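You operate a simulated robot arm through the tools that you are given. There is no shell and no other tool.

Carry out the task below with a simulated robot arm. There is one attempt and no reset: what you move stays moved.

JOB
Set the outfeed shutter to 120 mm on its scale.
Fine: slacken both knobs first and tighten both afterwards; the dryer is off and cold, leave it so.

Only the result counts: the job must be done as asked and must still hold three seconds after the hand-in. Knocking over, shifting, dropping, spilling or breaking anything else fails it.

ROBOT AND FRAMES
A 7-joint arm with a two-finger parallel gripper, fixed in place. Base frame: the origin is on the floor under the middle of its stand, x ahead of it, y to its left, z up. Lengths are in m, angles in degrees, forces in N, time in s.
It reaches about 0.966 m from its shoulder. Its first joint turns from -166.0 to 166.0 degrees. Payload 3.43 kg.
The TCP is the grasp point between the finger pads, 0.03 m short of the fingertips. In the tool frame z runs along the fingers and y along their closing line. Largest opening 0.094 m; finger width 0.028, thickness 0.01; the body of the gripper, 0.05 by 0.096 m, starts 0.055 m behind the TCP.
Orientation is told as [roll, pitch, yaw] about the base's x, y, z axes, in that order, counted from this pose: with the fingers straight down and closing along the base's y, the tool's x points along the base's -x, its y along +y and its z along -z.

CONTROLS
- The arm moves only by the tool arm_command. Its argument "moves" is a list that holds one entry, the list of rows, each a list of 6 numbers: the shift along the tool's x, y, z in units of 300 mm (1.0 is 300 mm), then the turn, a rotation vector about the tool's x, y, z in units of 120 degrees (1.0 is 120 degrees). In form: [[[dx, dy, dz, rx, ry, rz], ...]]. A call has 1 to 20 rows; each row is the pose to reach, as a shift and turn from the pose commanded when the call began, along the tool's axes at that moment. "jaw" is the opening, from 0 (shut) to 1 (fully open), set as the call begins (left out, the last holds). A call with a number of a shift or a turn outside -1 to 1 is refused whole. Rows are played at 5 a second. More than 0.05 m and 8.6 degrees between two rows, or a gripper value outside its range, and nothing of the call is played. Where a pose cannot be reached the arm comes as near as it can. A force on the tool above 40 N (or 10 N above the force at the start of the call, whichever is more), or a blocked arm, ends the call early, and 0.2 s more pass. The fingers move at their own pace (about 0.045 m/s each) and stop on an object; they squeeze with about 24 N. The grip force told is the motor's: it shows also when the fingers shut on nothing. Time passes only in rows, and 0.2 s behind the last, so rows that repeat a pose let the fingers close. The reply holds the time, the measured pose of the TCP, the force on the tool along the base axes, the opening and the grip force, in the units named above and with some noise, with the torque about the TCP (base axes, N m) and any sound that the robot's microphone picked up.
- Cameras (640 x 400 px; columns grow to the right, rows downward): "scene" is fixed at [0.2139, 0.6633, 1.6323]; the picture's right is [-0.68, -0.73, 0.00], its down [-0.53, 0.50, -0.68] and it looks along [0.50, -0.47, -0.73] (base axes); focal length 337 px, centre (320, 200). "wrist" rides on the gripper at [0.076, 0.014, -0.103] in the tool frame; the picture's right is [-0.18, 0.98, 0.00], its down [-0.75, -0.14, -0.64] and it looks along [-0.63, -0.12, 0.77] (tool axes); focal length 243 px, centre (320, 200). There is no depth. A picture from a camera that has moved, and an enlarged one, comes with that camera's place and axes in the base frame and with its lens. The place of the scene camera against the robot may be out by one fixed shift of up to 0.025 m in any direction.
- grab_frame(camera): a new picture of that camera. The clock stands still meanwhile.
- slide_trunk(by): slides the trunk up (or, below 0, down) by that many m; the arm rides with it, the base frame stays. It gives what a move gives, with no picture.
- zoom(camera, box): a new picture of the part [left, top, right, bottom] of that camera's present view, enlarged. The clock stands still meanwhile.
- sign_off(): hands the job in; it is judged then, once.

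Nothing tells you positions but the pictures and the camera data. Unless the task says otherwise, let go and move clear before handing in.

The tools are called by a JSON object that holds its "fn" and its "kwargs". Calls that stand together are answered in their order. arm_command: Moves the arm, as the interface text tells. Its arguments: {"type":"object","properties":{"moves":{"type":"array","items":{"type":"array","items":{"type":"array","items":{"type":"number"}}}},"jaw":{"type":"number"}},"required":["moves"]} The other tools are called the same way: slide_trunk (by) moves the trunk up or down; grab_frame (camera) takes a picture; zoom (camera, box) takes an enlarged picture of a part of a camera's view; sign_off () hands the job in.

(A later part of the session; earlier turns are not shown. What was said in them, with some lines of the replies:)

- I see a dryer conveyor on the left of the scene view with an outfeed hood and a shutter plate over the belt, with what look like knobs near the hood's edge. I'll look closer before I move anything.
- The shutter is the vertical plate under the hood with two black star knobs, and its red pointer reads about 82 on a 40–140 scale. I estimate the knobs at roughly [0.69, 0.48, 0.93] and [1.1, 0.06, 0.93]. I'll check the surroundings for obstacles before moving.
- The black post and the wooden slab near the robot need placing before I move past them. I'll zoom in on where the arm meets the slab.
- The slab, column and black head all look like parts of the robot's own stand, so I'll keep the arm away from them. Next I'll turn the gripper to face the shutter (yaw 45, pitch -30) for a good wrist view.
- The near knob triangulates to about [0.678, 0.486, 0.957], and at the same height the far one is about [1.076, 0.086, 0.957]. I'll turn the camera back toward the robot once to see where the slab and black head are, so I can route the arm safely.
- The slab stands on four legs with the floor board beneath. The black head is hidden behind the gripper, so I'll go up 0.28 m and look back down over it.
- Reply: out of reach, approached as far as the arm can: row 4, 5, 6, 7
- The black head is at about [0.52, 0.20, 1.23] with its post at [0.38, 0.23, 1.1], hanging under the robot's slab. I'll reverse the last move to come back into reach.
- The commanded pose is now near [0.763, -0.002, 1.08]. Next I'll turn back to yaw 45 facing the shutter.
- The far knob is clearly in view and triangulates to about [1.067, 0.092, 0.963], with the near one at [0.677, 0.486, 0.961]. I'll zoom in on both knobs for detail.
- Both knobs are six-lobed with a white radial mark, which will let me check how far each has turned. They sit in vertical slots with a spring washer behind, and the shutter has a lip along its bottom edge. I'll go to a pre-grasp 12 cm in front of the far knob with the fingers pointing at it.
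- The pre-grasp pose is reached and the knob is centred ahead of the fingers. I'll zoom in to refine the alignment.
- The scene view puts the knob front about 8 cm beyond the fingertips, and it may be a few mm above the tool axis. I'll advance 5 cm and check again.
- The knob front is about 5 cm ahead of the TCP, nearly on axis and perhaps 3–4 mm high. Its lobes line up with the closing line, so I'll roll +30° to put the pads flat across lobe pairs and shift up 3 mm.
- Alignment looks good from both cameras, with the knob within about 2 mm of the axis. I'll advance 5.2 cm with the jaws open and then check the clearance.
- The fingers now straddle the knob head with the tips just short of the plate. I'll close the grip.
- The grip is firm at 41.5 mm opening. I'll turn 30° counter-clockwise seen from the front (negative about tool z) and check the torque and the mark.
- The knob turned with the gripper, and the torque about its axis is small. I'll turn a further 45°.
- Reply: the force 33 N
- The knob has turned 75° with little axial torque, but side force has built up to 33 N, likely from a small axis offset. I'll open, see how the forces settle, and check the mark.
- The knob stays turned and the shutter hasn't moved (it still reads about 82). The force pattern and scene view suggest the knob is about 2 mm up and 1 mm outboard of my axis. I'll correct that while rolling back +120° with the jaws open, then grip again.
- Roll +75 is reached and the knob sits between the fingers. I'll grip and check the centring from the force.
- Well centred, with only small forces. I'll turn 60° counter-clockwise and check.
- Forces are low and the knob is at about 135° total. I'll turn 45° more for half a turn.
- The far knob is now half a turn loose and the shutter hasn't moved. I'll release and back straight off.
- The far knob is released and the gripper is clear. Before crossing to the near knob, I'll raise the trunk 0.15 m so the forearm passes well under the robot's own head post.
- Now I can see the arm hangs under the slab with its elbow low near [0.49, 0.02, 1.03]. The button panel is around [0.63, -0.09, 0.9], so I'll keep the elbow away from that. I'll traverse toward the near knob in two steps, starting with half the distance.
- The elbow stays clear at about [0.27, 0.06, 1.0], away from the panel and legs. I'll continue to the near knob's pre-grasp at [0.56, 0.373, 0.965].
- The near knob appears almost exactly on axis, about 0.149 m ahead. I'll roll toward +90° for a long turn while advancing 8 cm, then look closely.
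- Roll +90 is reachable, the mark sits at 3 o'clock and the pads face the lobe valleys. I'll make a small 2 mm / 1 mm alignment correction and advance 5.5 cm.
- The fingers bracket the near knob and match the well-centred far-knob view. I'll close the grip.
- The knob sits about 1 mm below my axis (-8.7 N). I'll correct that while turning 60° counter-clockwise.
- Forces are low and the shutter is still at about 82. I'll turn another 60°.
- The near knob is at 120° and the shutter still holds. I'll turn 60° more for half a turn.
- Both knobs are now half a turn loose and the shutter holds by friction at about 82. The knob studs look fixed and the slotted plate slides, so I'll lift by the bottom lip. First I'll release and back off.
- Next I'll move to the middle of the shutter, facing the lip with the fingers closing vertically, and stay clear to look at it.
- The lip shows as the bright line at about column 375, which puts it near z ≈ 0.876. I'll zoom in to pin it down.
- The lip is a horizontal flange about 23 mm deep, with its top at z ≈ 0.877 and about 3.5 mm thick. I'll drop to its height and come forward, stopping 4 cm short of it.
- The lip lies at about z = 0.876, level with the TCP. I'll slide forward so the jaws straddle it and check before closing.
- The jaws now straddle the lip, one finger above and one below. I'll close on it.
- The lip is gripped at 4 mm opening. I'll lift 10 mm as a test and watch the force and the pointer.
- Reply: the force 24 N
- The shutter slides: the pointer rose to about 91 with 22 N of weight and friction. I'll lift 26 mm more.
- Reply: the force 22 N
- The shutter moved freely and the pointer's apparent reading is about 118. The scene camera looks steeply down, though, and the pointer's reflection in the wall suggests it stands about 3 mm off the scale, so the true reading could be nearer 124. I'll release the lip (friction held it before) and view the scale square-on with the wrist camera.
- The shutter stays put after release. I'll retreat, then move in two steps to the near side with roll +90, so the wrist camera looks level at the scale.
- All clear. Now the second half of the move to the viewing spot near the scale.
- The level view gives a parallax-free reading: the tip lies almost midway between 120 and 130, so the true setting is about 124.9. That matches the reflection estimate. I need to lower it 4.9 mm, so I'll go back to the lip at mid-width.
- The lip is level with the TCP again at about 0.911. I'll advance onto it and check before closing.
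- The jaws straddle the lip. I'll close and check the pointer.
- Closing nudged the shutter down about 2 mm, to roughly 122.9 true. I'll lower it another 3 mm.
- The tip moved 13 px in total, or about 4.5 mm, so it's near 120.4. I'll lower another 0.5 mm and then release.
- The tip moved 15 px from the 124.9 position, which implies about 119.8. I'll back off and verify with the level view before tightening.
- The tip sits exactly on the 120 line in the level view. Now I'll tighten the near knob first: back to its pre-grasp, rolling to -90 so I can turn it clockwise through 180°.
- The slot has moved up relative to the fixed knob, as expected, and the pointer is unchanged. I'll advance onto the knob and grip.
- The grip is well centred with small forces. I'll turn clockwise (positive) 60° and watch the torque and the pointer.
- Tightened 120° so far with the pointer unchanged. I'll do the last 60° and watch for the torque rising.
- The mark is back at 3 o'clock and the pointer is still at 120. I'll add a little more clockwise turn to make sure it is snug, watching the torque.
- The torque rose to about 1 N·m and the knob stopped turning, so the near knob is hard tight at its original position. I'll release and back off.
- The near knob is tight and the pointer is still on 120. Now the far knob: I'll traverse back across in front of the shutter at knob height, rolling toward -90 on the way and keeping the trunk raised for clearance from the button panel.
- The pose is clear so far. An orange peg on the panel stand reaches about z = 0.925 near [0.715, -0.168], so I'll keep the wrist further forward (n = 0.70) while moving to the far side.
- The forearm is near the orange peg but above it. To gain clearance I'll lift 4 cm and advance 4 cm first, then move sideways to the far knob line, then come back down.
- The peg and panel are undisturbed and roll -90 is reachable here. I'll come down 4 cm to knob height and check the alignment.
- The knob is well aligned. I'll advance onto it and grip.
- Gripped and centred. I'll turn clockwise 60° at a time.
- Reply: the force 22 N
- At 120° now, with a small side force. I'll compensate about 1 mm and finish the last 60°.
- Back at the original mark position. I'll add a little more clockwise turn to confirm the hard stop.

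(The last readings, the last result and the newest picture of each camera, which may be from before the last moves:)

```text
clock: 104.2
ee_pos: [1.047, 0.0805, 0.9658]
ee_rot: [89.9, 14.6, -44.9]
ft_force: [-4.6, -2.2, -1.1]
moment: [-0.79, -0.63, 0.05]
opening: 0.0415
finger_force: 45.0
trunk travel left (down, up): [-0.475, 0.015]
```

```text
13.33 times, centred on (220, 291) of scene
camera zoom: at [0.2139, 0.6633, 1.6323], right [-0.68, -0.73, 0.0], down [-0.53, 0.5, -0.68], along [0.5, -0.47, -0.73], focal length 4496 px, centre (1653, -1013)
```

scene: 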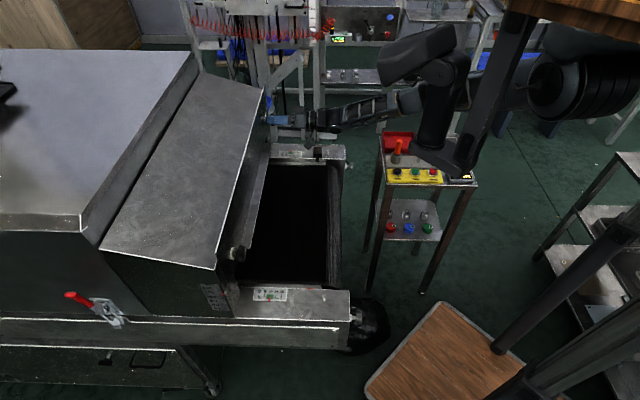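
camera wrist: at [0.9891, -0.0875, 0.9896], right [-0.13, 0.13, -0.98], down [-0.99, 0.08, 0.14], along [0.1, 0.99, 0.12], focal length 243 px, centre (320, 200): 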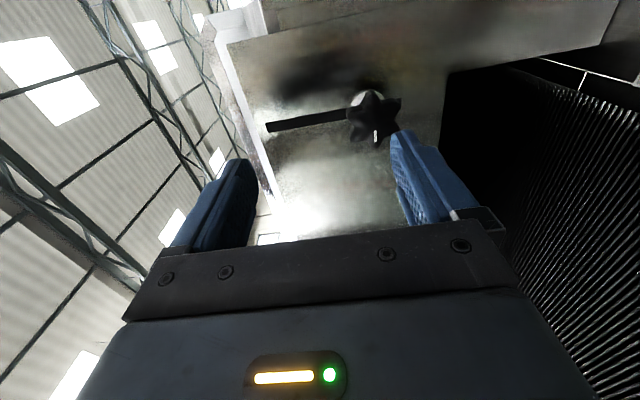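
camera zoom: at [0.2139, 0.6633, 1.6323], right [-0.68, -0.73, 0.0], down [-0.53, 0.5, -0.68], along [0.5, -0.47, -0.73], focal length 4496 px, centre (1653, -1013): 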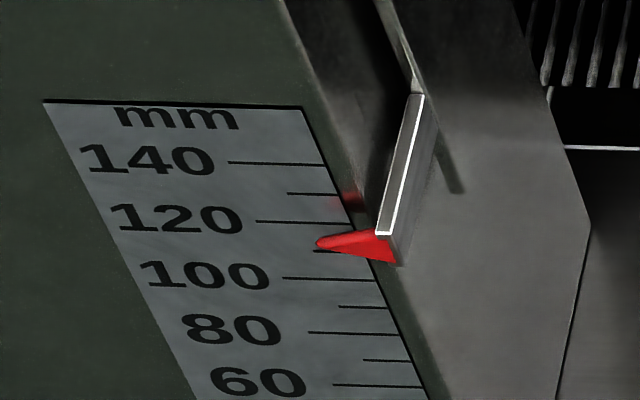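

The far knob hits its hard stop at about 1 N·m and the pointer is unchanged on 120. I'll release, back off straight, then rise and move clear.

{"fn": "arm_command", "kwargs": {"moves": [[[0, 0, 0, 0, 0, 0], [0, 0, 0, 0, 0, 0], [0, 0, 0, 0, 0, 0], [0, 0, -0.07, 0, 0, 0], [0, 0, -0.14, 0, 0, 0], [0, 0, -0.2, 0, 0, 0], [0.0332, 0.129, -0.2, 0, 0, 0], [0.0663, 0.2583, -0.2, 0, 0, 0], [0.0995, 0.3874, -0.25, 0, 0, 0], [0.0995, 0.3874, -0.35, 0, 0, 0]]], "jaw": 0.9}}

{"fn": "grab_frame", "kwargs": {"camera": "scene"}}

{"fn": "zoom", "kwargs": {"camera": "scene", "box": [196, 276, 244, 306]}}

{"fn": "zoom", "kwargs": {"camera": "scene", "box": [360, 110, 490, 240]}}

{"fn": "grab_frame", "kwargs": {"camera": "wrist"}}

```text
clock: 106.3
ee_pos: [0.9751, 0.0065, 1.0831]
ee_rot: [89.9, 14.4, -45.0]
ft_force: [0.3, -0.3, -0.3]
moment: [0.0, 0.0, -0.02]
opening: 0.0845
finger_force: 0.0
trunk travel left (down, up): [-0.475, 0.015]
```

```text
taken
```

scene: 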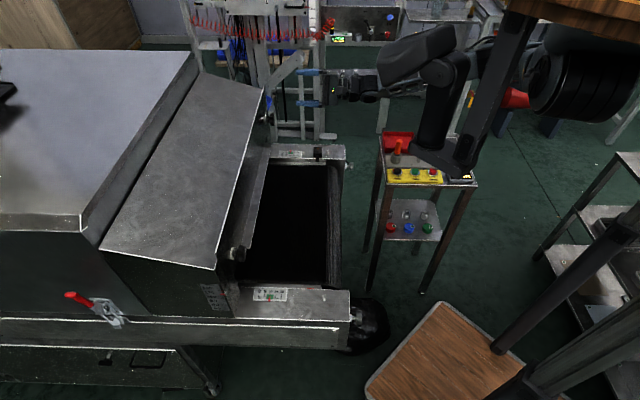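

```text
13.33 times, centred on (220, 291) of scene
camera zoom: at [0.2139, 0.6633, 1.6323], right [-0.68, -0.73, 0.0], down [-0.53, 0.5, -0.68], along [0.5, -0.47, -0.73], focal length 4496 px, centre (1653, -1013)
```

zoom: 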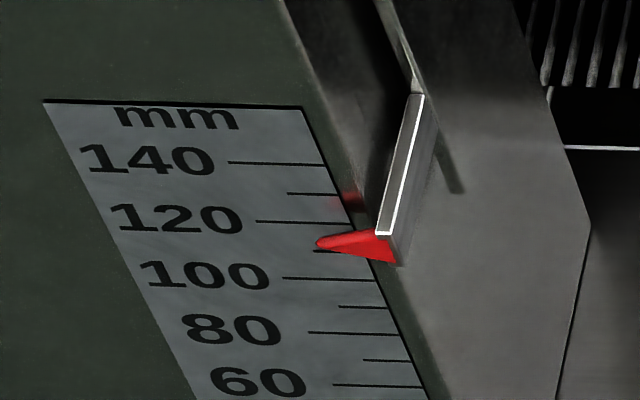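

```text
3.08 times, centred on (425, 175) of scene
camera zoom: at [0.2139, 0.6633, 1.6323], right [-0.68, -0.73, 0.0], down [-0.53, 0.5, -0.68], along [0.5, -0.47, -0.73], focal length 1038 px, centre (-3, 277)
```

zoom: 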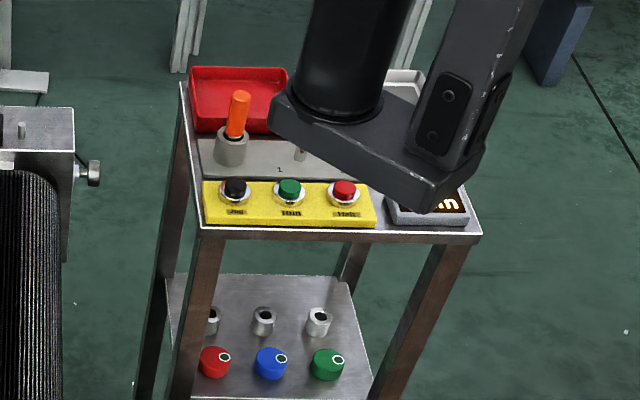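

```text
taken
camera wrist: at [0.8526, -0.0172, 1.1165], right [0.3, -0.3, 0.91], down [0.04, -0.95, -0.32], along [0.95, 0.13, -0.27], focal length 243 px, centre (320, 200)
```

wrist: 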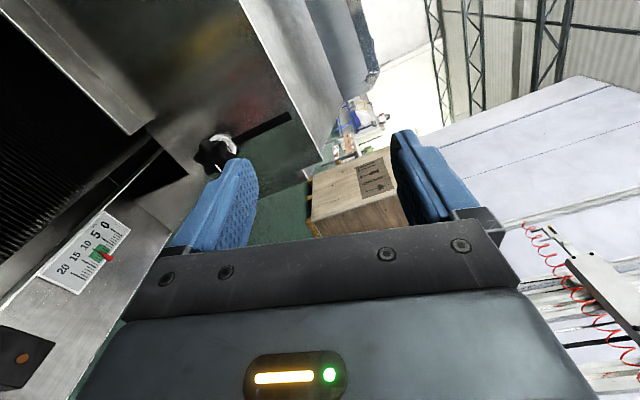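

Both knobs are tight at their stops, the pointer is on 120, and the panel and everything else look undisturbed. The gripper is open and clear, so I'm handing in.

{"fn": "sign_off", "kwargs": {}}

```text
The job is handed in.
```

The outfeed shutter is set to 120 mm and the job is handed in. I don't have the verdict on it.

- **Setting:** I checked it with a level view from the wrist camera, where the pointer tip sat right on the 120 line. The scene camera's view of the pointer didn't change after that while I tightened the knobs. From that camera the pointer appears to read several mm low, because it looks steeply down and the pointer stands a few mm off the scale.
- **Knobs:** I slackened each one by half a turn first. Afterwards I tightened both back to their original position, where each hit its stop at about 1 N·m.
- **Surroundings:** The dryer controls weren't touched, and nothing else looked moved. The gripper is open and clear. I raised the robot's trunk 0.15 m for clearance and left it there.
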